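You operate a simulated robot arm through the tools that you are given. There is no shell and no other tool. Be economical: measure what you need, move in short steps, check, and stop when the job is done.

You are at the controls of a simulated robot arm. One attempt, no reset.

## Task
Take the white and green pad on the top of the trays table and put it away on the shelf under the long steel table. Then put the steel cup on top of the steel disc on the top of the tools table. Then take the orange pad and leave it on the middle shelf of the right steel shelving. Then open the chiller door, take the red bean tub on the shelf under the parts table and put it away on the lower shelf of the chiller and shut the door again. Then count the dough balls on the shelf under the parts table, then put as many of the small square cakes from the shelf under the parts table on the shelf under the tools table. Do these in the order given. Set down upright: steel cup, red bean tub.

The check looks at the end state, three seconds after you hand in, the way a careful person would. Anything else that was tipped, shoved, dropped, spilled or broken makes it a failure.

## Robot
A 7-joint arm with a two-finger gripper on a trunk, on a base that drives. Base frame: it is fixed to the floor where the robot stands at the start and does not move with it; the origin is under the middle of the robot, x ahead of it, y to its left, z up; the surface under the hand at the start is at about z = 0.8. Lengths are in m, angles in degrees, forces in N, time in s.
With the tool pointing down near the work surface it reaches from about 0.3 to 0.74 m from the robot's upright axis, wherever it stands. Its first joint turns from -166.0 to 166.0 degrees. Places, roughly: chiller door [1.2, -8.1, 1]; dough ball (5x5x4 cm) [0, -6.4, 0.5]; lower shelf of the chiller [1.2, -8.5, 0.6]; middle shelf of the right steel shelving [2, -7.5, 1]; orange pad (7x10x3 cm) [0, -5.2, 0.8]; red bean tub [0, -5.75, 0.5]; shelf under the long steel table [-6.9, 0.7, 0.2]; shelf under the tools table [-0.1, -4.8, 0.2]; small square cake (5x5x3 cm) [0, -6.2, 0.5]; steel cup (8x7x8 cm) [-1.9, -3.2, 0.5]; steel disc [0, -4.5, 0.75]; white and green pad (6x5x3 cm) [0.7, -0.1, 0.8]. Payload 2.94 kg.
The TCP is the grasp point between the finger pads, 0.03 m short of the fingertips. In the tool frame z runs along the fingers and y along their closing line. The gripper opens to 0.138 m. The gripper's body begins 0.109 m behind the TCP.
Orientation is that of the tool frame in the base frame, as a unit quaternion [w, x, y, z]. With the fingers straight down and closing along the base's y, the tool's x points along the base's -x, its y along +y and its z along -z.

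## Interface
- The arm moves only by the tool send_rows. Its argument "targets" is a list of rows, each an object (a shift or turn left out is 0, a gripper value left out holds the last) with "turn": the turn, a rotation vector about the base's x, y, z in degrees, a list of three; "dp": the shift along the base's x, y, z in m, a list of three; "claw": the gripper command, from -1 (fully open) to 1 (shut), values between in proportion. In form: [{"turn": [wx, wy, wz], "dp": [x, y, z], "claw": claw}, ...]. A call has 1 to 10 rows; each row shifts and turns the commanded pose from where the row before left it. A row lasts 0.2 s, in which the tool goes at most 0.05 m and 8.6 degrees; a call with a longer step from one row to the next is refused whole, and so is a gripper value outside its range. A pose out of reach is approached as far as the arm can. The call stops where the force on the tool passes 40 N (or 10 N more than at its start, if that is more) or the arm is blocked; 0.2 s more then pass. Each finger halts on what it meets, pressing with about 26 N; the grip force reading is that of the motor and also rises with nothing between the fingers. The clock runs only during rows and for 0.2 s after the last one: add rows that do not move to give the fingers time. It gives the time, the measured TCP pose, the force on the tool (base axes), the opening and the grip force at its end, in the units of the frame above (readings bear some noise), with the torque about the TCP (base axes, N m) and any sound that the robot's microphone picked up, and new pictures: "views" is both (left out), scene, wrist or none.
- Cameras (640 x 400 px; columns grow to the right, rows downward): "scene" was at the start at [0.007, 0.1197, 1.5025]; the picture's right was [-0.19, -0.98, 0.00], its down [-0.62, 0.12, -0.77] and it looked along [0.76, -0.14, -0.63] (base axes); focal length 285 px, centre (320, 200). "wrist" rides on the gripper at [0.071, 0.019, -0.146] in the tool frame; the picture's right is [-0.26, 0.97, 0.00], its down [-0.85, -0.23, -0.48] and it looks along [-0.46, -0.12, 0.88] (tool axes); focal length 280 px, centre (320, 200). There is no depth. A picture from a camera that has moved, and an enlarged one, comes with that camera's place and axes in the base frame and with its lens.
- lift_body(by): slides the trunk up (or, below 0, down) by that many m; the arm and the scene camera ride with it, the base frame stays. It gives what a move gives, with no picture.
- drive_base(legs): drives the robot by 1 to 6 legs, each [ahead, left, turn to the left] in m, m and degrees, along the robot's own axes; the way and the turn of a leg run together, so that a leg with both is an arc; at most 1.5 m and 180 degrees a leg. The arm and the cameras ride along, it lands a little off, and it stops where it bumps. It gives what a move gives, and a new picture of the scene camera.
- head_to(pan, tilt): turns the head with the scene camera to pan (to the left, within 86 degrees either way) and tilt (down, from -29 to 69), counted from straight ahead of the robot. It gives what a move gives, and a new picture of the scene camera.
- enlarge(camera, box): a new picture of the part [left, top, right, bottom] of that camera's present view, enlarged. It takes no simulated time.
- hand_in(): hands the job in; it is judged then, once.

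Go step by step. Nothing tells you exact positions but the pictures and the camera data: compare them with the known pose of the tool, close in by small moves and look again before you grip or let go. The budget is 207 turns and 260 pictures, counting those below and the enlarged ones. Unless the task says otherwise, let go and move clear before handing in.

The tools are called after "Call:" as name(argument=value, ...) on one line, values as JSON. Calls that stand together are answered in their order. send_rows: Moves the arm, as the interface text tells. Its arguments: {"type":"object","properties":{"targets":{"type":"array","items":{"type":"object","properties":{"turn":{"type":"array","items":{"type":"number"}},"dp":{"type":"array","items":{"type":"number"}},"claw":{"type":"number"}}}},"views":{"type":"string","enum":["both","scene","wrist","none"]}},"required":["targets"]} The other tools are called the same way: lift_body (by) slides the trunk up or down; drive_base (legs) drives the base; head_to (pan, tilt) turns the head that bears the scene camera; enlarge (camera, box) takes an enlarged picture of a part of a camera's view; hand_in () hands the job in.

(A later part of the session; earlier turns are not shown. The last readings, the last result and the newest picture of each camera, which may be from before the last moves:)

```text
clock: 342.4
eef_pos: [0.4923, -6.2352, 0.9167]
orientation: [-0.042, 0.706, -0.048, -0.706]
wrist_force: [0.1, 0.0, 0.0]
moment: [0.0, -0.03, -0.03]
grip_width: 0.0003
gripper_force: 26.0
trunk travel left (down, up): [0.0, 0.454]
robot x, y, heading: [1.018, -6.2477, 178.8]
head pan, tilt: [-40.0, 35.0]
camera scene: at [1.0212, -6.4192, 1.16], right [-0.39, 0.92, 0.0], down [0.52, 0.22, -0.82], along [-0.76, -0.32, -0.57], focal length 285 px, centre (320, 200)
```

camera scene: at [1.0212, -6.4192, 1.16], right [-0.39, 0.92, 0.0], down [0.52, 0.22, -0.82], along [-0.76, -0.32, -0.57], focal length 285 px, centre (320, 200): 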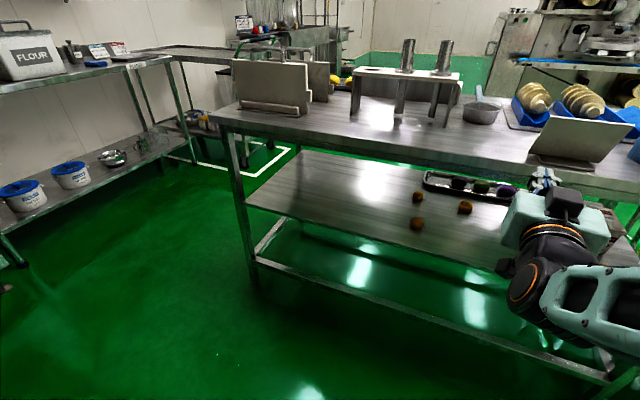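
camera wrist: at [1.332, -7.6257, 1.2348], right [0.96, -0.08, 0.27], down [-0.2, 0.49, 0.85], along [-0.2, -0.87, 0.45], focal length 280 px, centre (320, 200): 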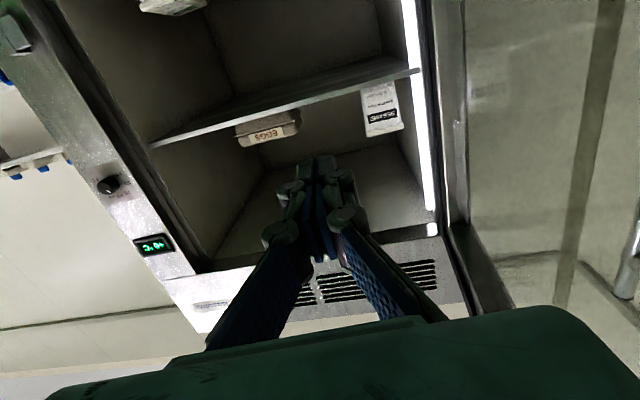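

The head is probably blocked by the raised elbow. I'm backing up a little and lowering the arm, which I need for the low shelf anyway.

Call:
drive_base(legs=[[-0.12, 0, 0]])

Call:
send_rows(targets=[{"turn": [0, -7.5, 0], "dp": [0, 0, -0.04], "claw": -0.5}, {"turn": [0, -7.5, 0], "dp": [0, 0, -0.04]}, {"turn": [0, -7.5, 0], "dp": [0, 0, -0.04]}, {"turn": [0, -7.5, 0], "dp": [0, 0, -0.04]}, {"dp": [0, 0, -0.045]}, {"dp": [0, 0, -0.045]}, {"dp": [0, 0, -0.04]}, {"dp": [0, 0, -0.03]}, {}], views="none")

Call:
head_to(pan=-20, tilt=30)

```text
clock: 343.6
eef_pos: [0.6118, -6.2398, 0.9149]
orientation: [-0.041, 0.706, -0.048, -0.705]
wrist_force: [-0.5, -0.4, -0.2]
moment: [-0.02, 0.02, -0.03]
grip_width: 0.0
gripper_force: 25.9
trunk travel left (down, up): [0.0, 0.454]
robot x, y, heading: [1.1387, -6.2526, 179.1]
head pan, tilt: [-40.0, 35.0]
camera scene: at [1.1398, -6.421, 1.1608], right [-0.39, 0.92, 0.0], down [0.51, 0.22, -0.83], along [-0.77, -0.32, -0.56], focal length 285 px, centre (320, 200)
```

scene: 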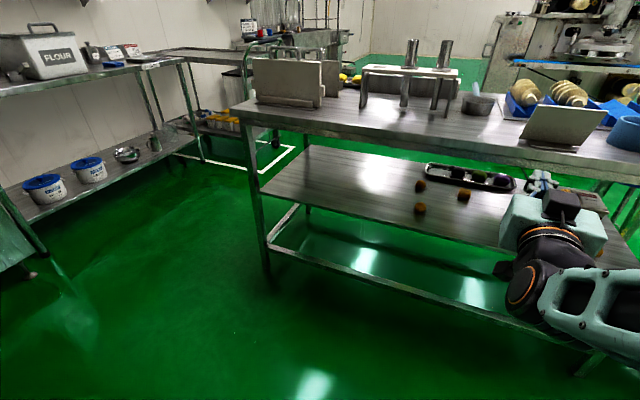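

```text
clock: 345.6
eef_pos: [0.6103, -6.2397, 0.5938]
orientation: [-0.052, 0.864, -0.035, -0.499]
wrist_force: [0.5, 0.2, 0.2]
moment: [0.01, -0.03, 0.01]
grip_width: 0.1036
gripper_force: 0.1
trunk travel left (down, up): [0.0, 0.454]
robot x, y, heading: [1.137, -6.2534, 178.8]
head pan, tilt: [-40.0, 35.0]
```

```text
clock: 346.5
eef_pos: [0.6109, -6.2392, 0.594]
orientation: [-0.052, 0.865, -0.035, -0.498]
wrist_force: [-0.1, 0.5, -0.8]
moment: [-0.03, 0.0, -0.02]
grip_width: 0.1038
gripper_force: 0.1
trunk travel left (down, up): [0.0, 0.454]
robot x, y, heading: [1.1413, -6.2497, 178.8]
head pan, tilt: [-20.0, 30.0]
camera scene: at [1.1372, -6.3543, 1.1669], right [0.36, 0.93, 0.0], down [0.47, -0.18, -0.87], along [-0.81, 0.31, -0.5], focal length 285 px, centre (320, 200)
```

scene: 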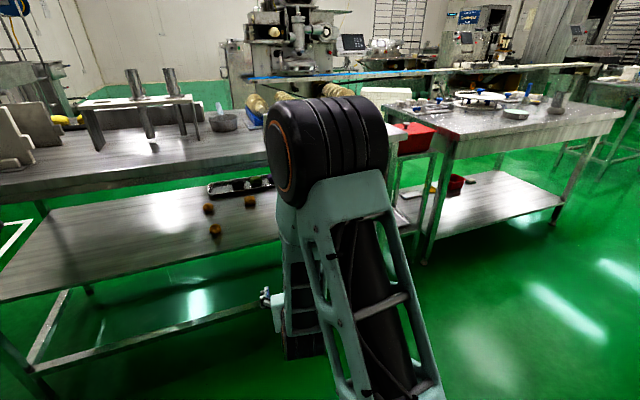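

The head moves again. I'm shifting north toward the tub's end of the shelf.

Call:
drive_base(legs=[[0, -0.45, 0.8]])

Call:
head_to(pan=30, tilt=30)

Call:
send_rows(targets=[{}], views="wrist")

```text
clock: 351.0
eef_pos: [0.6165, -5.794, 0.5932]
orientation: [-0.05, 0.865, -0.031, -0.498]
wrist_force: [0.1, -0.1, 0.2]
moment: [-0.01, -0.01, 0.02]
grip_width: 0.1036
gripper_force: 0.0
trunk travel left (down, up): [0.0, 0.454]
robot x, y, heading: [1.1413, -5.7967, 179.6]
head pan, tilt: [-20.0, 30.0]
camera scene: at [1.144, -5.9026, 1.1669], right [0.35, 0.94, 0.0], down [0.47, -0.17, -0.87], along [-0.81, 0.3, -0.5], focal length 285 px, centre (320, 200)
```

scene: 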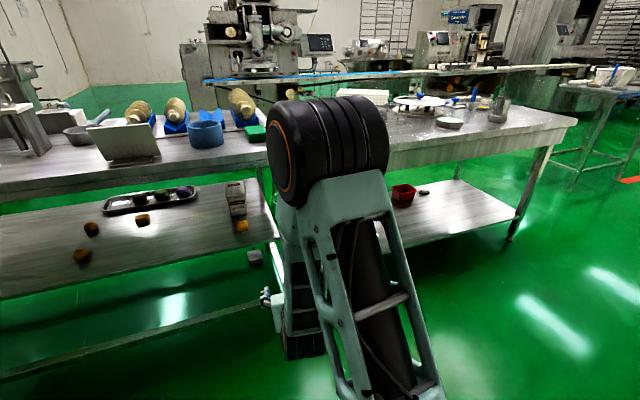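

```text
clock: 352.2
eef_pos: [0.6161, -5.7949, 0.5932]
orientation: [-0.05, 0.865, -0.031, -0.499]
wrist_force: [0.9, 0.5, 0.0]
moment: [-0.03, -0.03, 0.0]
grip_width: 0.1036
gripper_force: 0.2
trunk travel left (down, up): [0.0, 0.454]
robot x, y, heading: [1.1435, -5.801, 179.7]
head pan, tilt: [30.0, 30.0]
camera scene: at [1.1502, -5.9787, 1.1669], right [-0.49, 0.87, 0.0], down [0.43, 0.25, -0.87], along [-0.75, -0.43, -0.5], focal length 285 px, centre (320, 200)
```

scene: 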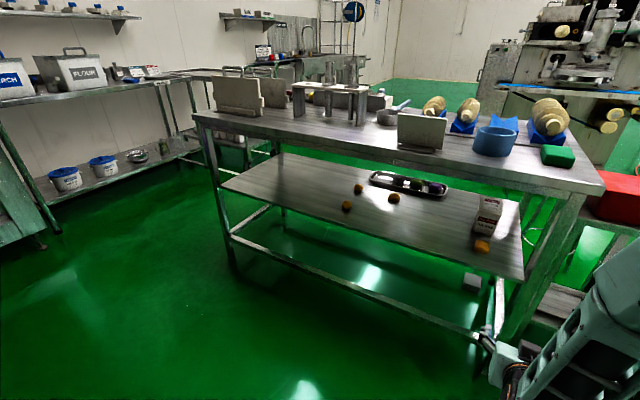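

```text
clock: 352.6
eef_pos: [0.6162, -5.7946, 0.5936]
orientation: [-0.049, 0.865, -0.03, -0.499]
wrist_force: [-0.1, 0.6, -0.3]
moment: [-0.01, -0.01, 0.0]
grip_width: 0.1038
gripper_force: 0.1
trunk travel left (down, up): [0.0, 0.454]
robot x, y, heading: [1.1477, -5.7993, 179.7]
head pan, tilt: [30.0, 30.0]
camera wrist: at [0.7757, -5.8305, 0.6026], right [-0.23, -0.96, 0.17], down [0.01, 0.18, 0.98], along [-0.97, 0.23, -0.03], focal length 280 px, centre (320, 200)
```

wrist: 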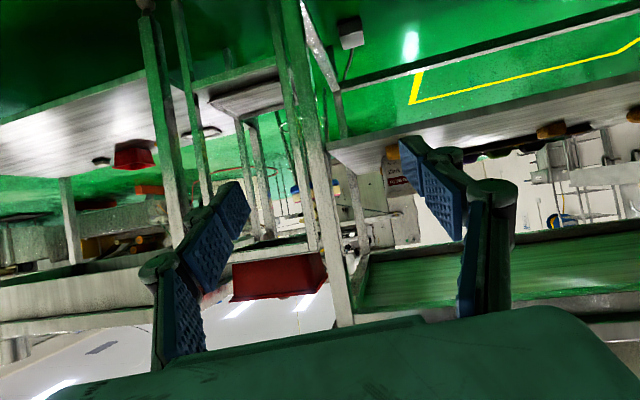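

Call:
enlarge(camera="scene", box=[320, 150, 540, 300])

Call:
enlarge(camera="wrist", box=[310, 90, 640, 270])

```text
2.67 times, centred on (430, 225) of scene
camera zoom: at [1.1502, -5.9787, 1.1669], right [-0.49, 0.87, 0.0], down [0.43, 0.25, -0.87], along [-0.75, -0.43, -0.5], focal length 759 px, centre (27, 133)
```

zoom: 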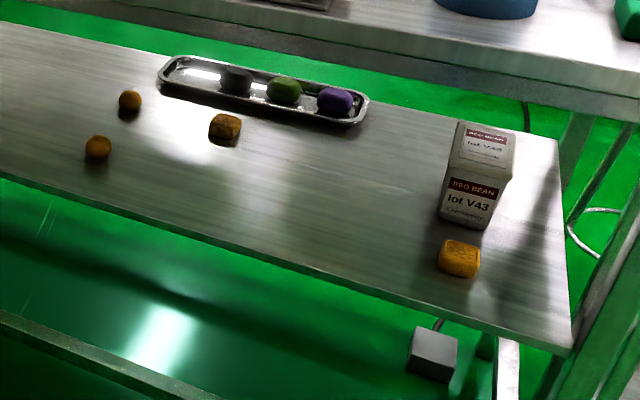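

```text
1.94 times, centred on (475, 180) of wrist
camera zoom: at [0.7757, -5.8305, 0.6026], right [-0.23, -0.96, 0.17], down [0.01, 0.18, 0.98], along [-0.97, 0.23, -0.03], focal length 544 px, centre (19, 239)
```

zoom: 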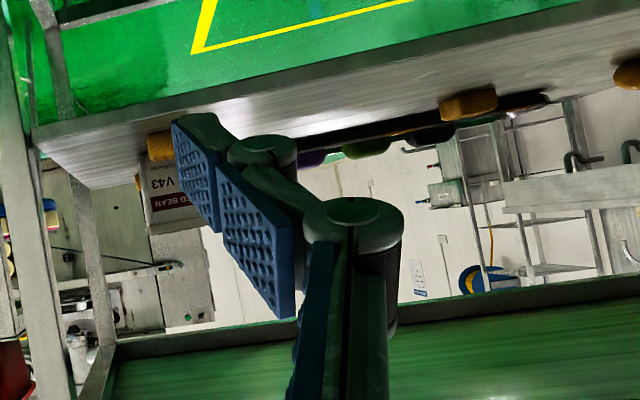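

The red bean tub stands at about (-0.01, -5.865) on the shelf (z ≈ 0.48, front edge x ≈ 0.25), with a square cake 16 cm in front of it. To keep the under-slung wrist camera off the cake and shelf, I'm rolling the tool 180° so the camera sits on top.

Call:
send_rows(targets=[{"turn": [-7.36, 0, -4.25]}, {"turn": [-7.36, 0, -4.25]}, {"turn": [-7.36, 0, -4.25]}, {"turn": [-7.36, 0, -4.25]}, {"turn": [-7.36, 0, -4.25]}, {"turn": [-7.36, 0, -4.25]}, {"turn": [-7.36, 0, -4.25]}, {"turn": [-7.36, 0, -4.25]}, {"turn": [-7.36, 0, -4.25]}, {"turn": [-7.36, 0, -4.25]}], views="none")

Call:
send_rows(targets=[{"turn": [-7.36, 0, -4.25]}, {"turn": [-7.36, 0, -4.25]}, {"turn": [-7.36, 0, -4.25]}, {"turn": [-7.36, 0, -4.25]}, {"turn": [-7.36, 0, -4.25]}, {"turn": [-7.36, 0, -4.25]}, {"turn": [-7.36, 0, -4.25]}, {"turn": [-7.36, 0, -4.25]}, {"turn": [-7.36, 0, -4.25]}, {"turn": [-7.36, 0, -4.25]}], views="wrist")

```text
clock: 354.8
eef_pos: [0.6158, -5.7926, 0.5932]
orientation: [0.302, 0.655, -0.608, -0.332]
wrist_force: [-0.3, -0.3, 0.0]
moment: [0.0, -0.01, 0.01]
grip_width: 0.1034
gripper_force: 0.0
trunk travel left (down, up): [0.0, 0.454]
robot x, y, heading: [1.1488, -5.8001, 179.8]
head pan, tilt: [30.0, 30.0]
```

```text
clock: 357.0
eef_pos: [0.6159, -5.7947, 0.5937]
orientation: [-0.493, -0.103, 0.864, -0.009]
wrist_force: [-0.1, 0.2, 0.3]
moment: [0.04, -0.03, 0.0]
grip_width: 0.1038
gripper_force: 0.0
trunk travel left (down, up): [0.0, 0.454]
robot x, y, heading: [1.1475, -5.8012, 179.8]
head pan, tilt: [30.0, 30.0]
camera wrist: at [0.7024, -5.7702, 0.7297], right [-0.05, 0.99, -0.14], down [0.86, -0.03, -0.5], along [-0.5, -0.15, -0.85], focal length 280 px, centre (320, 200)
```

wrist: 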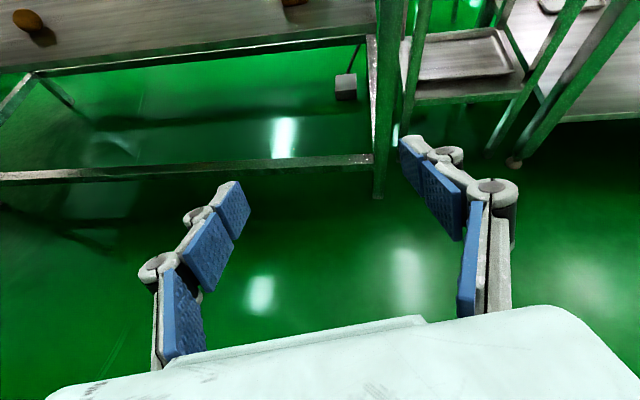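

The roll worked. I'm squaring up the orientation, tilting to about 78°, and aligning y with the tub.

Call:
send_rows(targets=[{"turn": [0, 0, -7.8], "dp": [0, -0.02, 0]}, {"turn": [-4.95, 0, -2.95], "dp": [0, -0.025, 0.005]}, {"turn": [0, 7.5, 0], "dp": [0, -0.025, 0.005]}, {"turn": [0, 7.5, 0]}, {"turn": [0, 3, 0]}, {}])

```text
clock: 358.4
eef_pos: [0.6178, -5.8643, 0.6045]
orientation: [-0.624, 0.0, 0.782, 0.001]
wrist_force: [0.4, -0.5, -0.1]
moment: [-0.02, -0.05, -0.03]
grip_width: 0.1034
gripper_force: 0.1
trunk travel left (down, up): [0.0, 0.454]
robot x, y, heading: [1.143, -5.7998, 179.5]
head pan, tilt: [30.0, 30.0]
camera scene: at [1.1502, -5.9788, 1.1669], right [-0.49, 0.87, 0.0], down [0.43, 0.25, -0.87], along [-0.75, -0.43, -0.5], focal length 285 px, centre (320, 200)
camera wrist: at [0.7443, -5.8455, 0.7045], right [0.06, 0.97, -0.25], down [0.65, -0.23, -0.72], along [-0.76, -0.12, -0.64], focal length 280 px, centre (320, 200)
```

scene: 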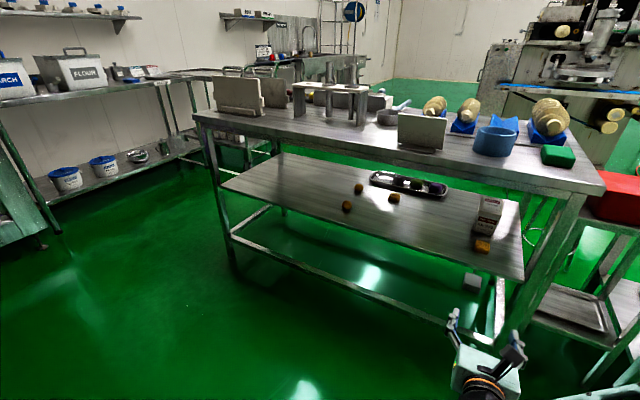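
wrist: 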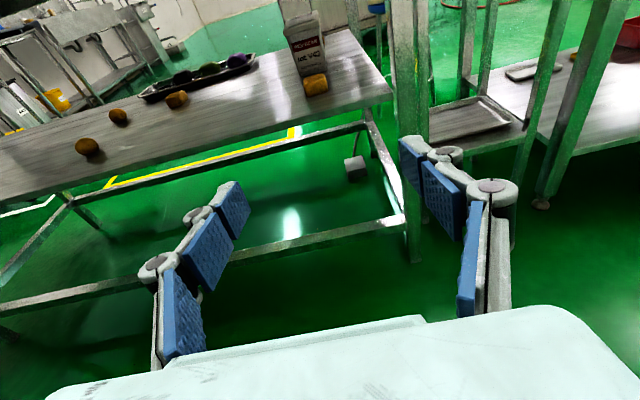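

The view is clear now: cake at (0.13, -5.87), tub front at x ≈ 0.03. I'm driving in 0.4 m with the fingers at z 0.60, above the cake and below the table apron.

Call:
drive_base(legs=[[0.4, 0, 0]])

Call:
send_rows(targets=[{}], views="wrist")

```text
clock: 360.9
eef_pos: [0.2136, -5.8603, 0.6038]
orientation: [-0.623, 0.001, 0.782, 0.002]
wrist_force: [-0.1, -0.6, -0.1]
moment: [-0.05, -0.01, 0.0]
grip_width: 0.1036
gripper_force: 0.0
trunk travel left (down, up): [0.0, 0.454]
robot x, y, heading: [0.7448, -5.7964, 179.5]
head pan, tilt: [30.0, 30.0]
camera scene: at [0.746, -5.9759, 1.1669], right [-0.49, 0.87, 0.0], down [0.43, 0.25, -0.87], along [-0.75, -0.43, -0.5], focal length 285 px, centre (320, 200)
```

scene: 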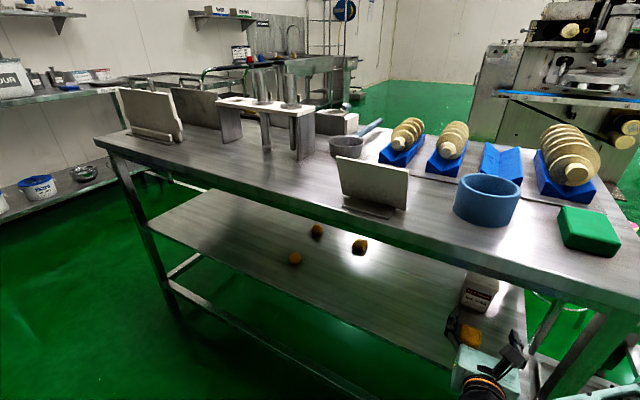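

```text
clock: 361.3
eef_pos: [0.2142, -5.8595, 0.6043]
orientation: [-0.623, 0.0, 0.782, 0.002]
wrist_force: [0.5, -0.3, 0.1]
moment: [-0.03, 0.0, -0.01]
grip_width: 0.1039
gripper_force: 0.0
trunk travel left (down, up): [0.0, 0.454]
robot x, y, heading: [0.7458, -5.7962, 179.5]
head pan, tilt: [30.0, 30.0]
camera wrist: at [0.34, -5.8423, 0.7046], right [0.06, 0.97, -0.25], down [0.65, -0.23, -0.72], along [-0.76, -0.12, -0.64], focal length 280 px, centre (320, 200)
```

wrist: 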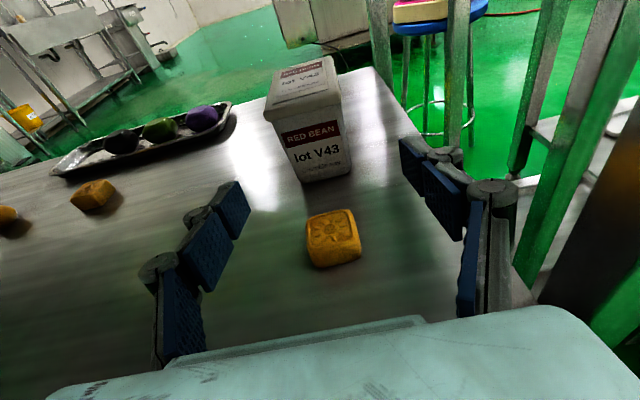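

I'm lowering to z 0.56 before the camera goes under the apron, opening a bit wider, and then advancing in stages over the cake.

Call:
send_rows(targets=[{"dp": [0, -0.007, -0.025], "claw": -0.75}, {"dp": [-0.01, -0.006, -0.022], "claw": -0.75}, {"dp": [-0.03, 0, 0]}, {"dp": [-0.03, 0, 0]}, {"dp": [-0.03, 0, 0]}, {}])

```text
clock: 362.7
eef_pos: [0.1138, -5.8734, 0.5562]
orientation: [-0.623, 0.0, 0.783, 0.002]
wrist_force: [0.1, -0.6, -0.1]
moment: [0.02, -0.02, 0.0]
grip_width: 0.1207
gripper_force: 0.0
trunk travel left (down, up): [0.0, 0.454]
robot x, y, heading: [0.742, -5.7978, 179.6]
head pan, tilt: [30.0, 30.0]
camera scene: at [0.746, -5.9759, 1.1669], right [-0.49, 0.87, 0.0], down [0.43, 0.25, -0.87], along [-0.75, -0.43, -0.5], focal length 285 px, centre (320, 200)
camera wrist: at [0.2404, -5.8555, 0.6568], right [0.06, 0.97, -0.25], down [0.65, -0.23, -0.72], along [-0.76, -0.12, -0.64], focal length 280 px, centre (320, 200)
```

scene: 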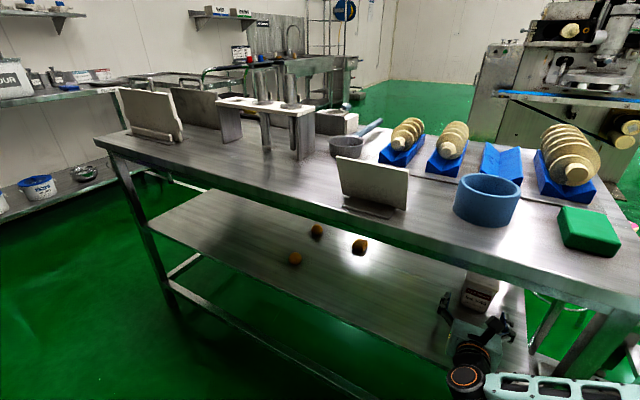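
wrist: 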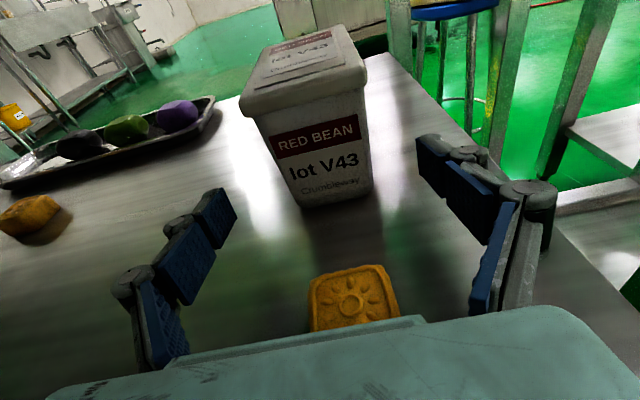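

Lined up. I'm advancing another 10 cm around the tub.

Call:
send_rows(targets=[{"dp": [-0.03, 0, -0.003]}, {"dp": [-0.03, 0, -0.003]}, {"dp": [-0.025, 0, -0.003]}, {"dp": [-0.02, 0, -0.003]}, {}])

```text
clock: 363.9
eef_pos: [0.0067, -5.8735, 0.5478]
orientation: [-0.625, 0.0, 0.78, 0.001]
wrist_force: [0.6, 0.1, 15.7]
moment: [0.03, -2.01, 0.0]
grip_width: 0.1207
gripper_force: 0.1
trunk travel left (down, up): [0.0, 0.454]
robot x, y, heading: [0.7454, -5.7928, 179.7]
head pan, tilt: [30.0, 30.0]
camera scene: at [0.7473, -5.9758, 1.1671], right [-0.49, 0.87, 0.0], down [0.43, 0.25, -0.87], along [-0.75, -0.43, -0.5], focal length 285 px, centre (320, 200)
camera wrist: at [0.1344, -5.8546, 0.6477], right [0.06, 0.97, -0.25], down [0.65, -0.23, -0.72], along [-0.76, -0.12, -0.64], focal length 280 px, centre (320, 200)
```

scene: 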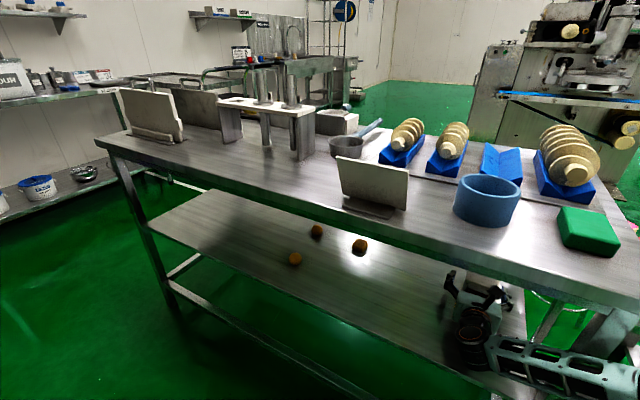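
wrist: 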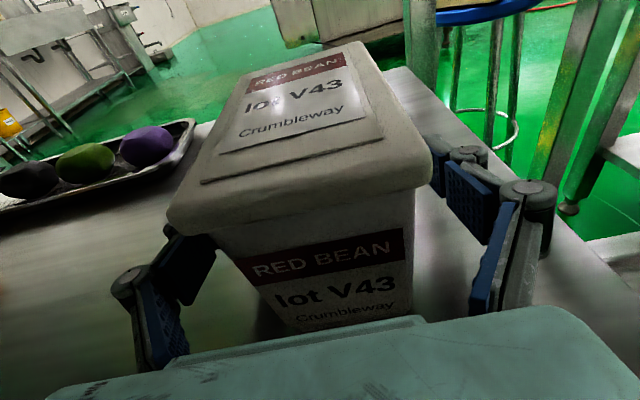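

The hand's underside is pressing down on the cake, about 16 N, 13 cm behind the TCP. I'm lifting straight up 12 mm at once.

Call:
send_rows(targets=[{"dp": [0, 0, 0.006]}, {"dp": [0, 0, 0.006]}, {}], views="both")

Call:
enlarge(camera="scene", box=[420, 240, 560, 400])

```text
clock: 364.7
eef_pos: [0.0087, -5.8728, 0.5566]
orientation: [-0.623, 0.0, 0.782, 0.002]
wrist_force: [-0.1, -0.5, 0.5]
moment: [0.02, 0.02, 0.03]
grip_width: 0.1208
gripper_force: 0.1
trunk travel left (down, up): [0.0, 0.454]
robot x, y, heading: [0.7415, -5.7949, 179.7]
head pan, tilt: [30.0, 30.0]
camera scene: at [0.746, -5.9759, 1.1669], right [-0.49, 0.87, 0.0], down [0.43, 0.25, -0.87], along [-0.75, -0.43, -0.5], focal length 285 px, centre (320, 200)
camera wrist: at [0.1349, -5.8549, 0.6572], right [0.06, 0.97, -0.25], down [0.65, -0.23, -0.72], along [-0.75, -0.12, -0.64], focal length 280 px, centre (320, 200)
```

scene: 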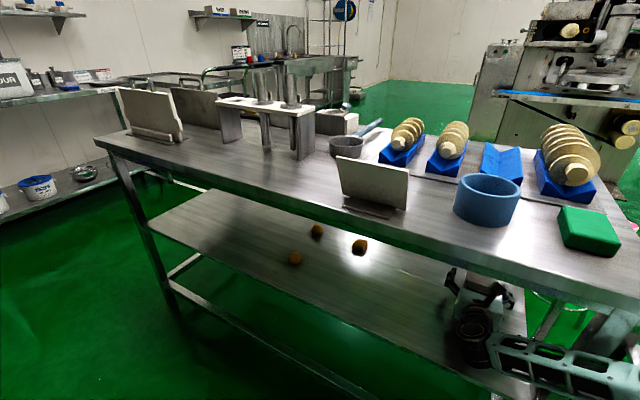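
wrist: 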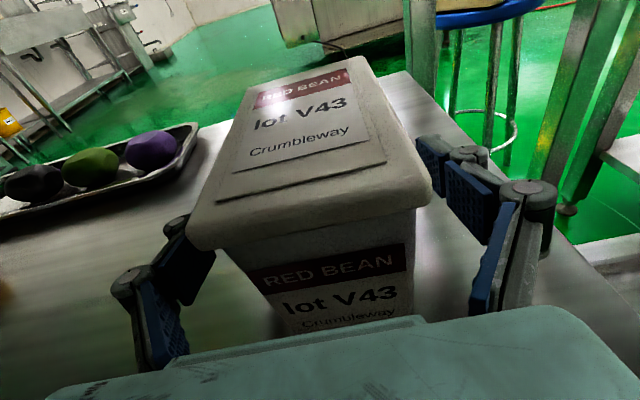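

```text
2.50 times, centred on (490, 320) of scene
camera zoom: at [0.746, -5.9759, 1.1669], right [-0.49, 0.87, 0.0], down [0.43, 0.25, -0.87], along [-0.75, -0.43, -0.5], focal length 712 px, centre (-105, -100)
```

zoom: 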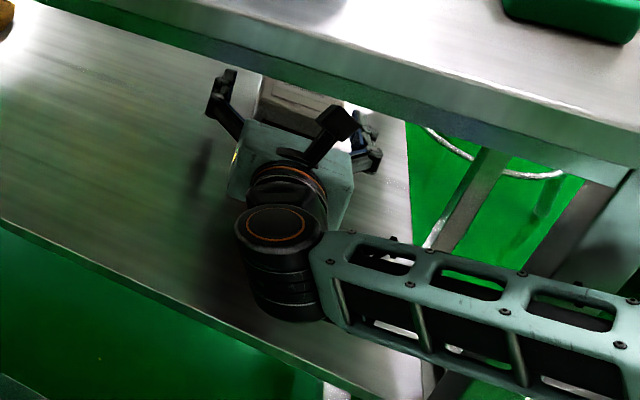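

Clear of the cake now. The pads are below the lid rim, so I'm closing on the tub.

Call:
send_rows(targets=[{"claw": 0.0}, {"claw": 0.5}, {"claw": 1}, {"claw": 1}, {"claw": 1}], views="wrist")

```text
clock: 365.9
eef_pos: [0.0082, -5.8731, 0.5566]
orientation: [-0.623, 0.0, 0.782, 0.001]
wrist_force: [-0.9, 2.4, -0.2]
moment: [0.15, 0.06, -0.03]
grip_width: 0.0752
gripper_force: 26.2
trunk travel left (down, up): [0.0, 0.454]
robot x, y, heading: [0.7439, -5.7949, 179.6]
head pan, tilt: [30.0, 30.0]
camera wrist: at [0.1348, -5.8547, 0.6576], right [0.06, 0.97, -0.25], down [0.65, -0.23, -0.72], along [-0.76, -0.12, -0.64], focal length 280 px, centre (320, 200)
```

wrist: 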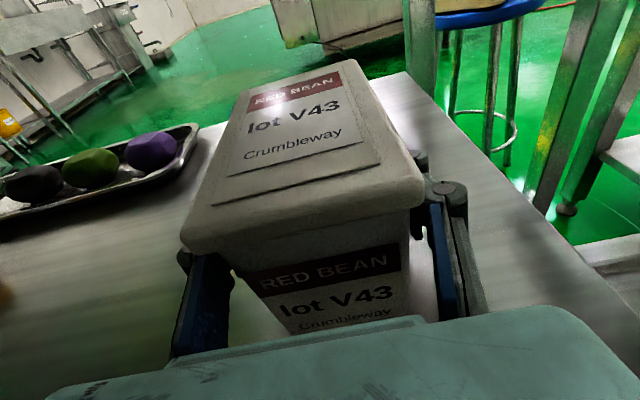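

Gripped. The cake sits right in the pull-out path, so I'm lifting slightly, shifting the tub 10 cm south of the cake, and only then drawing it out.

Call:
send_rows(targets=[{"dp": [0, 0, 0.007], "claw": 1}, {"dp": [0, 0, 0.007]}, {"dp": [0, -0.02, 0]}, {"dp": [0, -0.03, 0]}, {"dp": [0, -0.03, 0]}, {"dp": [0, -0.03, 0]}, {}])

```text
clock: 367.5
eef_pos: [0.0073, -5.9834, 0.5687]
orientation: [-0.623, 0.0, 0.782, 0.002]
wrist_force: [-0.7, 0.7, -7.8]
moment: [-0.03, 0.0, 0.01]
grip_width: 0.0746
gripper_force: 26.5
trunk travel left (down, up): [0.0, 0.454]
robot x, y, heading: [0.7431, -5.7955, 179.6]
head pan, tilt: [30.0, 30.0]
camera scene: at [0.7451, -5.9761, 1.1669], right [-0.49, 0.87, 0.0], down [0.44, 0.25, -0.87], along [-0.75, -0.43, -0.5], focal length 285 px, centre (320, 200)
camera wrist: at [0.1347, -5.965, 0.6704], right [0.06, 0.97, -0.25], down [0.65, -0.23, -0.72], along [-0.75, -0.12, -0.65], focal length 280 px, centre (320, 200)
```

scene: 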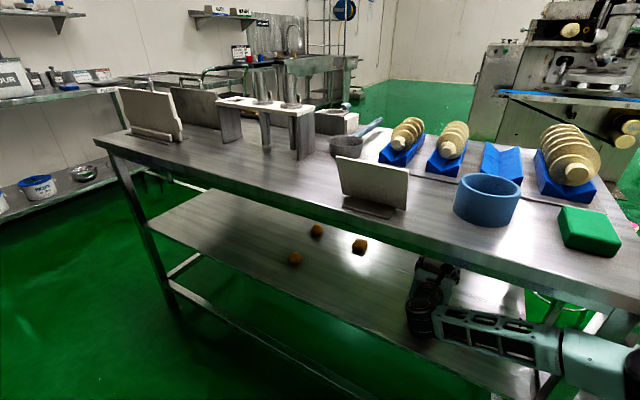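
wrist: 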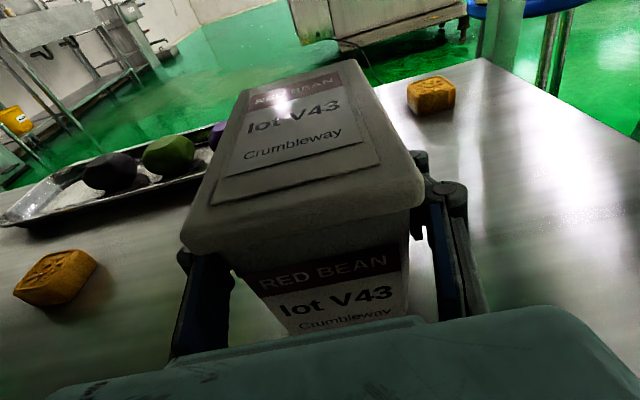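

The tub is clear of the front cake, and there's another cake visible behind. I'm driving straight back to take the tub out.

Call:
drive_base(legs=[[-0.42, 0, 0]])

Call:
send_rows(targets=[{}], views="wrist")

```text
clock: 370.0
eef_pos: [0.4227, -5.9832, 0.5698]
orientation: [-0.623, 0.003, 0.782, 0.004]
wrist_force: [0.2, 0.0, -8.7]
moment: [-0.05, -0.02, 0.0]
grip_width: 0.0747
gripper_force: 26.1
trunk travel left (down, up): [0.0, 0.454]
robot x, y, heading: [1.1593, -5.7985, 179.1]
head pan, tilt: [30.0, 30.0]
camera scene: at [1.1604, -5.9807, 1.1669], right [-0.49, 0.87, 0.0], down [0.44, 0.24, -0.87], along [-0.76, -0.42, -0.5], focal length 285 px, centre (320, 200)
```

scene: 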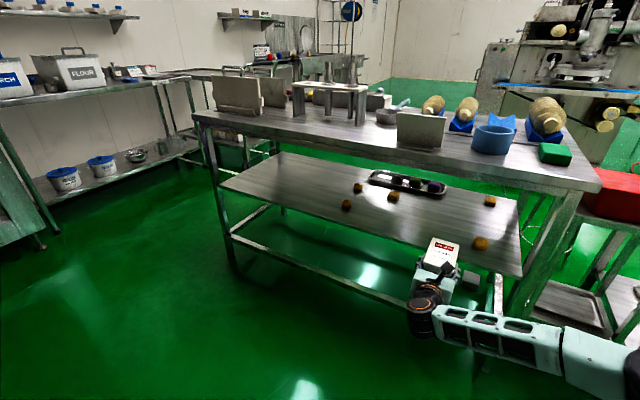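

```text
clock: 370.4
eef_pos: [0.4229, -5.9826, 0.5686]
orientation: [-0.622, 0.004, 0.783, 0.005]
wrist_force: [0.1, 0.5, -6.8]
moment: [-0.03, 0.02, -0.04]
grip_width: 0.0751
gripper_force: 25.8
trunk travel left (down, up): [0.0, 0.454]
robot x, y, heading: [1.1583, -5.8038, 179.1]
head pan, tilt: [30.0, 30.0]
camera wrist: at [0.5503, -5.9651, 0.6695], right [0.07, 0.97, -0.25], down [0.65, -0.23, -0.72], along [-0.75, -0.12, -0.65], focal length 280 px, centre (320, 200)
```

wrist: 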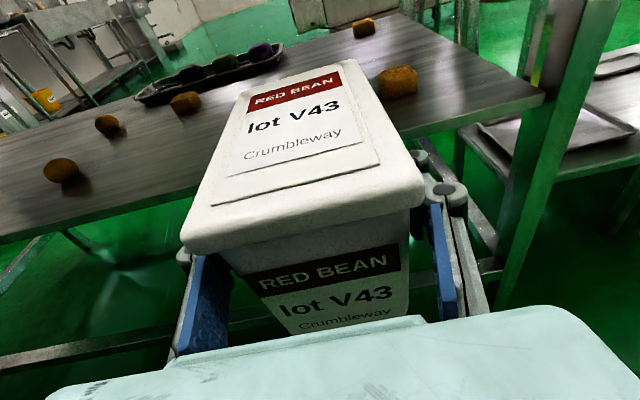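

The tub is out cleanly. While I have the view, I'm zooming in on what's left on the shelf.

Call:
enlarge(camera="scene", box=[320, 160, 540, 260])

Call:
enlarge(camera="wrist", box=[20, 0, 440, 200])

```text
2.91 times, centred on (430, 210) of scene
camera zoom: at [1.1604, -5.9807, 1.1669], right [-0.49, 0.87, 0.0], down [0.44, 0.24, -0.87], along [-0.76, -0.42, -0.5], focal length 828 px, centre (0, 171)
```

zoom: 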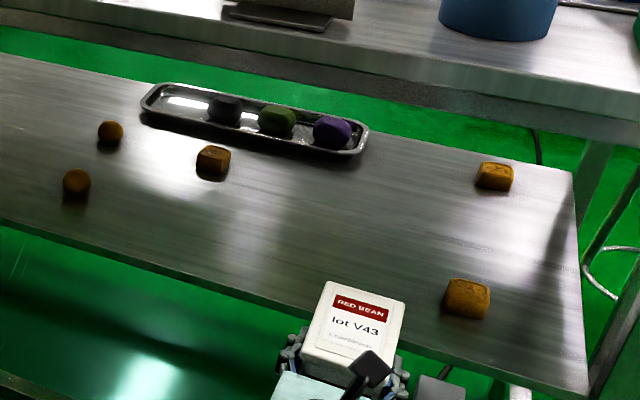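

```text
1.52 times, centred on (230, 100) of wrist
camera zoom: at [0.5503, -5.9651, 0.6695], right [0.07, 0.97, -0.25], down [0.65, -0.23, -0.72], along [-0.75, -0.12, -0.65], focal length 427 px, centre (457, 352)
```

zoom: 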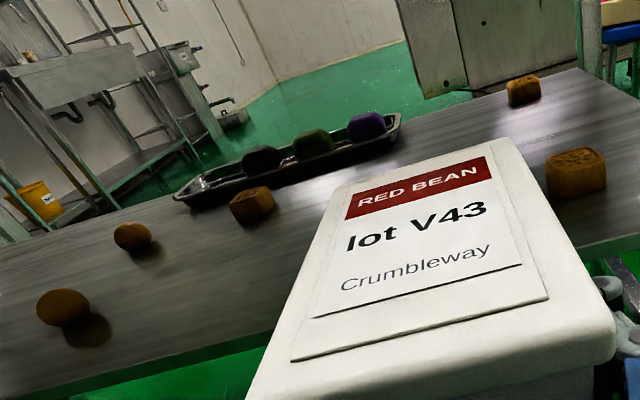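

There are two round dough balls and three square cakes in plain view, plus a tray with three coloured pieces; I'll check those closely later. Now I'm carrying the tub to the chiller: trunk up, turn south, drive.

Call:
lift_body(by=0.21)

Call:
drive_base(legs=[[0, 0, 90], [1.1, -0.27, 0]])

Call:
head_to(pan=10, tilt=30)

```text
clock: 372.7
eef_pos: [0.4231, -5.9822, 0.7801]
orientation: [-0.622, 0.003, 0.783, 0.004]
wrist_force: [-0.5, 0.5, -7.5]
moment: [0.01, -0.01, -0.03]
grip_width: 0.0748
gripper_force: 25.6
trunk travel left (down, up): [-0.21, 0.244]
robot x, y, heading: [1.1592, -5.7981, 179.3]
head pan, tilt: [30.0, 30.0]
```

```text
clock: 382.2
eef_pos: [1.0519, -7.6236, 0.7798]
orientation: [-0.443, -0.551, 0.555, -0.438]
wrist_force: [0.6, -0.2, -8.1]
moment: [0.03, -0.03, -0.01]
grip_width: 0.0748
gripper_force: 25.8
trunk travel left (down, up): [-0.21, 0.244]
robot x, y, heading: [0.8705, -6.8841, -91.3]
head pan, tilt: [30.0, 30.0]
camera scene: at [1.0563, -6.8878, 1.3769], right [-0.88, -0.48, 0.0], down [-0.24, 0.44, -0.87], along [0.42, -0.76, -0.5], focal length 285 px, centre (320, 200)
```

scene: 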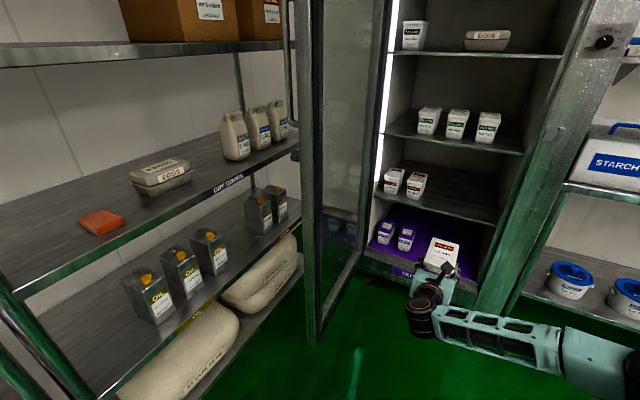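

```text
clock: 383.1
eef_pos: [1.0513, -7.6232, 0.7788]
orientation: [-0.445, -0.55, 0.556, -0.437]
wrist_force: [-0.4, 0.1, -8.5]
moment: [0.0, 0.02, -0.04]
grip_width: 0.0747
gripper_force: 26.3
trunk travel left (down, up): [-0.21, 0.244]
robot x, y, heading: [0.8732, -6.8879, -91.4]
head pan, tilt: [10.0, 30.0]
camera scene: at [1.0267, -6.898, 1.3769], right [-0.99, -0.16, 0.0], down [-0.08, 0.49, -0.87], along [0.13, -0.85, -0.5], focal length 285 px, centre (320, 200)
```

scene: 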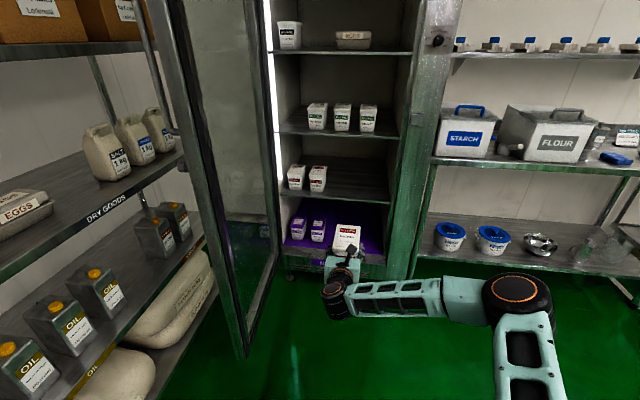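

The lower shelf (z ≈ 0.61) is free for x 0.85–1.18. My elbow currently sticks out low to the west, though, and would hit the chiller frame, so I'm stretching the arm forward to see if it tucks in.

Call:
send_rows(targets=[{"dp": [0, -0.03, 0]}, {"dp": [0, -0.03, 0]}, {"dp": [0, -0.03, 0]}, {"dp": [0, -0.03, 0]}, {"dp": [0, -0.03, 0]}, {}], views="scene")

```text
clock: 384.5
eef_pos: [1.0498, -7.7714, 0.7791]
orientation: [-0.444, -0.551, 0.557, -0.436]
wrist_force: [0.6, -0.3, -8.2]
moment: [-0.01, 0.0, 0.0]
grip_width: 0.0748
gripper_force: 26.2
trunk travel left (down, up): [-0.21, 0.244]
robot x, y, heading: [0.8729, -6.8901, -91.3]
head pan, tilt: [10.0, 30.0]
camera scene: at [1.0266, -6.8983, 1.3769], right [-0.99, -0.15, 0.0], down [-0.08, 0.5, -0.87], along [0.13, -0.85, -0.5], focal length 285 px, centre (320, 200)
```

scene: 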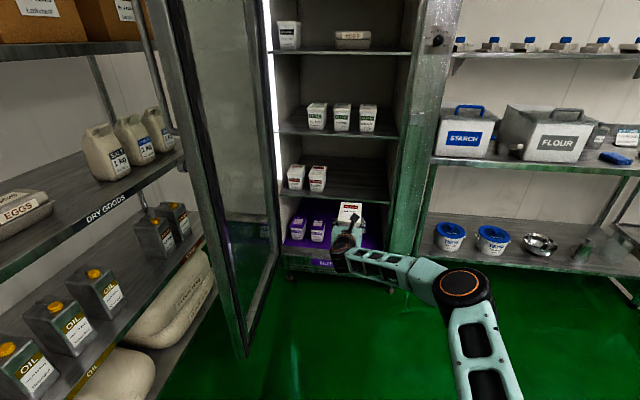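

Call:
send_rows(targets=[{"dp": [-0.01, -0.025, 0]}, {"dp": [-0.01, -0.025, 0]}, {"dp": [0, -0.02, 0]}, {}], views="scene")

```text
clock: 385.5
eef_pos: [1.0305, -7.8423, 0.7777]
orientation: [-0.444, -0.55, 0.557, -0.437]
wrist_force: [0.4, 0.8, -8.0]
moment: [0.01, 0.02, -0.04]
grip_width: 0.0749
gripper_force: 26.0
trunk travel left (down, up): [-0.21, 0.244]
robot x, y, heading: [0.8744, -6.8812, -91.1]
head pan, tilt: [10.0, 30.0]
camera scene: at [1.0266, -6.8984, 1.3769], right [-0.99, -0.15, 0.0], down [-0.08, 0.5, -0.87], along [0.13, -0.85, -0.5], focal length 285 px, centre (320, 200)
```

scene: 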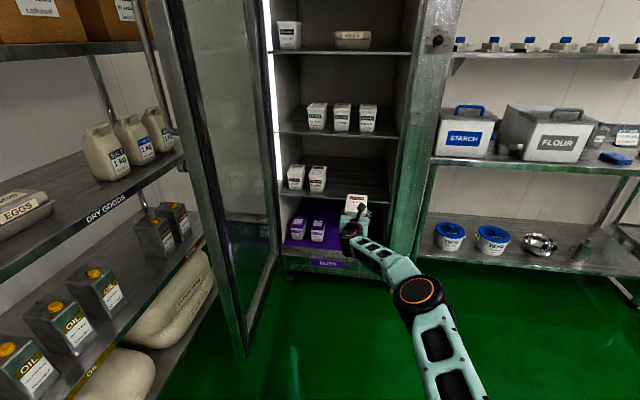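

The arm is nearly straight and the elbow is out of the way. I'm driving 0.42 m forward so the tub goes over the lower shelf.

Call:
drive_base(legs=[[0.3, 0, 0]])

Call:
send_rows(targets=[{}], views="wrist")

```text
clock: 387.5
eef_pos: [1.0253, -8.1411, 0.7782]
orientation: [-0.444, -0.55, 0.557, -0.436]
wrist_force: [-0.9, -0.3, -8.1]
moment: [0.02, 0.01, 0.03]
grip_width: 0.0752
gripper_force: 25.9
trunk travel left (down, up): [-0.21, 0.244]
robot x, y, heading: [0.8664, -7.1817, -90.9]
head pan, tilt: [10.0, 30.0]
camera scene: at [1.021, -7.1963, 1.3769], right [-0.99, -0.16, 0.0], down [-0.08, 0.5, -0.87], along [0.13, -0.85, -0.5], focal length 285 px, centre (320, 200)
```

scene: 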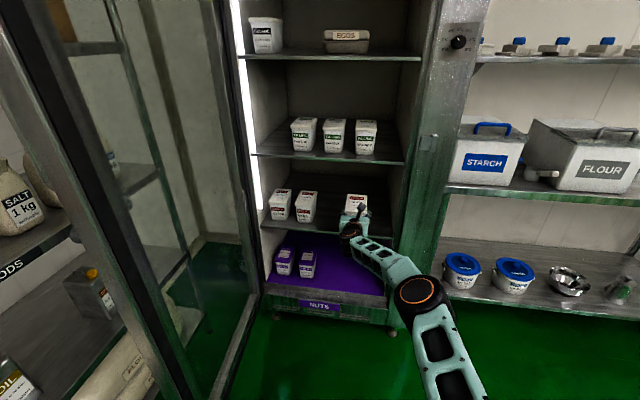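

```text
clock: 387.9
eef_pos: [1.0268, -8.1394, 0.7764]
orientation: [-0.443, -0.551, 0.556, -0.437]
wrist_force: [-0.1, 0.4, -8.1]
moment: [0.01, 0.0, -0.02]
grip_width: 0.0749
gripper_force: 25.8
trunk travel left (down, up): [-0.21, 0.244]
robot x, y, heading: [0.8722, -7.1847, -91.3]
head pan, tilt: [10.0, 30.0]
camera wrist: at [1.0094, -8.014, 0.8779], right [-0.96, 0.07, -0.25], down [0.24, 0.65, -0.72], along [0.11, -0.75, -0.65], focal length 280 px, centre (320, 200)
```

wrist: 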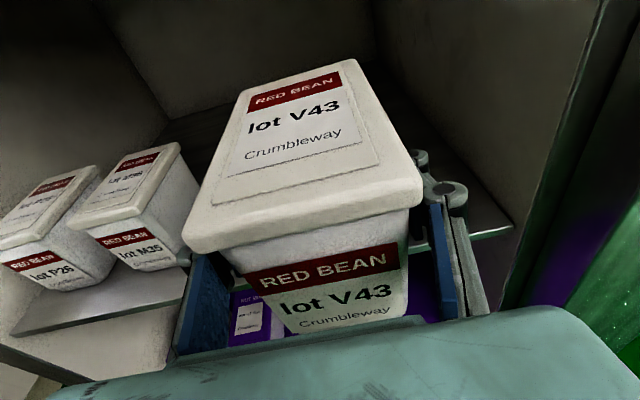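

The neighbours on the lower shelf are also red bean tubs (lots P26 and M35), so this is the right shelf. I'm going in another 13 cm.

Call:
drive_base(legs=[[0.13, 0, 0]])

Call:
send_rows(targets=[{"dp": [0, 0, -0.02]}, {"dp": [0, 0, -0.02]}, {}])

```text
clock: 389.2
eef_pos: [1.0201, -8.2684, 0.7767]
orientation: [-0.444, -0.55, 0.557, -0.436]
wrist_force: [0.9, -0.7, -8.5]
moment: [0.01, 0.0, 0.0]
grip_width: 0.0749
gripper_force: 25.9
trunk travel left (down, up): [-0.21, 0.244]
robot x, y, heading: [0.8691, -7.3105, -91.1]
head pan, tilt: [10.0, 30.0]
camera scene: at [1.0185, -7.3248, 1.3768], right [-0.99, -0.15, 0.0], down [-0.08, 0.5, -0.87], along [0.13, -0.86, -0.5], focal length 285 px, centre (320, 200)
```

scene: 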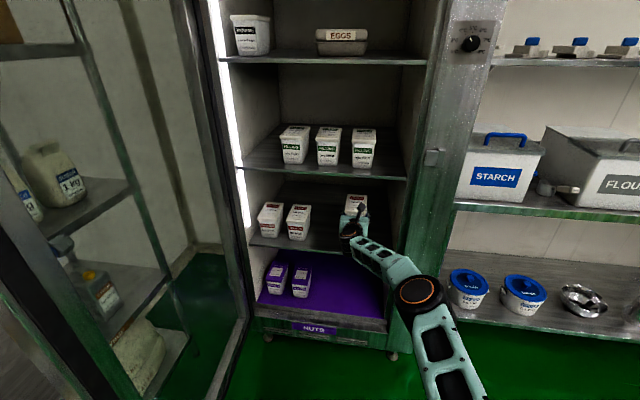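

```text
clock: 390.0
eef_pos: [1.0213, -8.2682, 0.738]
orientation: [-0.444, -0.55, 0.557, -0.436]
wrist_force: [0.9, -0.1, -7.5]
moment: [0.03, -0.01, 0.0]
grip_width: 0.075
gripper_force: 26.3
trunk travel left (down, up): [-0.21, 0.244]
robot x, y, heading: [0.8608, -7.3127, -91.2]
head pan, tilt: [10.0, 30.0]
camera scene: at [1.0185, -7.3249, 1.3769], right [-0.99, -0.15, 0.0], down [-0.08, 0.5, -0.87], along [0.13, -0.86, -0.5], focal length 285 px, centre (320, 200)
camera wrist: at [1.0053, -8.1427, 0.8389], right [-0.96, 0.07, -0.25], down [0.24, 0.65, -0.72], along [0.11, -0.75, -0.65], focal length 280 px, centre (320, 200)
```

scene: 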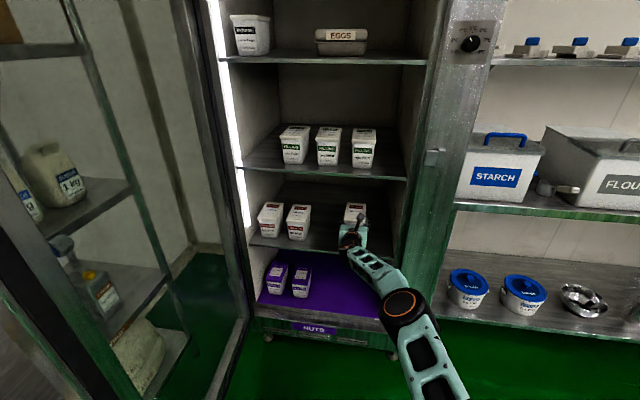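
wrist: 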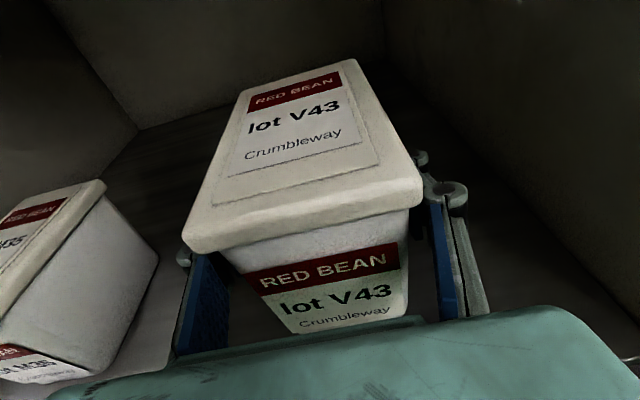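

Call:
send_rows(targets=[{"dp": [0, 0, -0.015]}, {"dp": [0, 0, -0.01]}, {"dp": [0, 0, -0.005]}, {}], views="both")

```text
clock: 391.0
eef_pos: [1.0203, -8.2668, 0.7083]
orientation: [-0.443, -0.551, 0.556, -0.437]
wrist_force: [0.8, 0.1, -8.5]
moment: [0.0, -0.01, -0.02]
grip_width: 0.075
gripper_force: 26.2
trunk travel left (down, up): [-0.21, 0.244]
robot x, y, heading: [0.8648, -7.3118, -91.0]
head pan, tilt: [10.0, 30.0]
camera scene: at [1.0185, -7.3248, 1.3769], right [-0.99, -0.15, 0.0], down [-0.08, 0.5, -0.87], along [0.13, -0.86, -0.5], focal length 285 px, centre (320, 200)
camera wrist: at [1.0037, -8.1411, 0.8093], right [-0.96, 0.07, -0.25], down [0.24, 0.65, -0.72], along [0.11, -0.76, -0.65], focal length 280 px, centre (320, 200)
```

scene: 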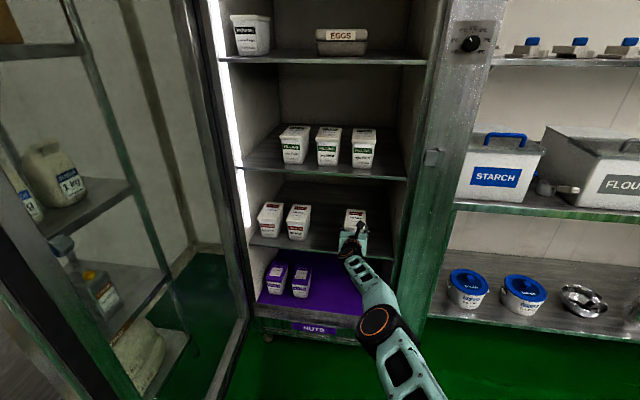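
wrist: 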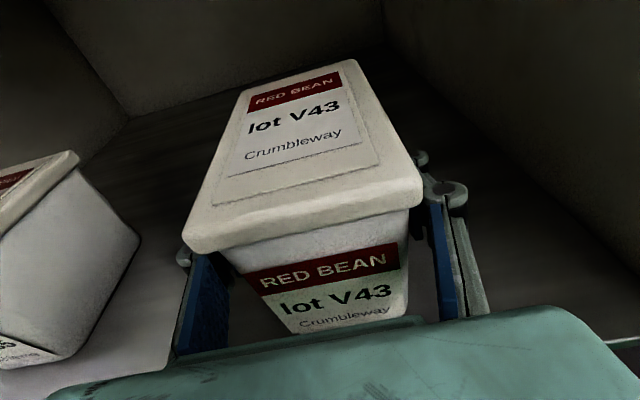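

Call:
send_rows(targets=[{"dp": [0, 0, -0.006]}, {"dp": [0, 0, -0.005]}, {"dp": [0, 0, -0.004]}, {}], views="wrist")

```text
clock: 392.0
eef_pos: [1.0121, -8.2619, 0.697]
orientation: [-0.445, -0.549, 0.557, -0.437]
wrist_force: [2.0, -5.0, 3.9]
moment: [0.51, -0.12, -0.13]
grip_width: 0.0752
gripper_force: 25.7
out of reach, approached as far as the arm can: row 1, 3
trunk travel left (down, up): [-0.21, 0.244]
robot x, y, heading: [0.8658, -7.3118, -91.3]
head pan, tilt: [10.0, 30.0]
camera wrist: at [0.9956, -8.1356, 0.7983], right [-0.96, 0.07, -0.25], down [0.24, 0.65, -0.72], along [0.11, -0.76, -0.64], focal length 280 px, centre (320, 200)
```

wrist: 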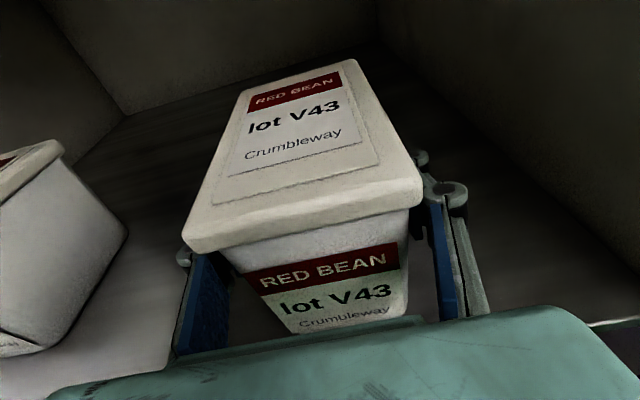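

The tub is in contact with the shelf. I'm opening gently.

Call:
send_rows(targets=[{"claw": 0.1}, {"claw": -0.1}, {"claw": -0.3}, {"claw": -0.5}, {"claw": -0.5}], views="wrist")

```text
clock: 393.2
eef_pos: [1.0123, -8.2608, 0.6945]
orientation: [-0.444, -0.549, 0.557, -0.436]
wrist_force: [0.5, 0.2, 0.6]
moment: [-0.02, 0.04, 0.03]
grip_width: 0.1039
gripper_force: 0.0
trunk travel left (down, up): [-0.21, 0.244]
robot x, y, heading: [0.8692, -7.3143, -91.3]
head pan, tilt: [10.0, 30.0]
camera wrist: at [0.9957, -8.1354, 0.7959], right [-0.96, 0.07, -0.25], down [0.24, 0.65, -0.72], along [0.11, -0.76, -0.65], focal length 280 px, centre (320, 200)
```

wrist: 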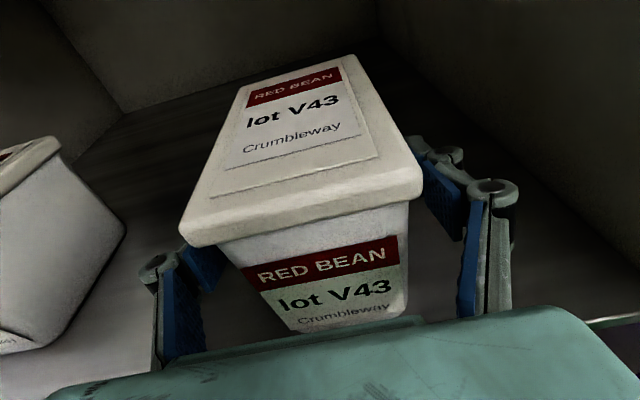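

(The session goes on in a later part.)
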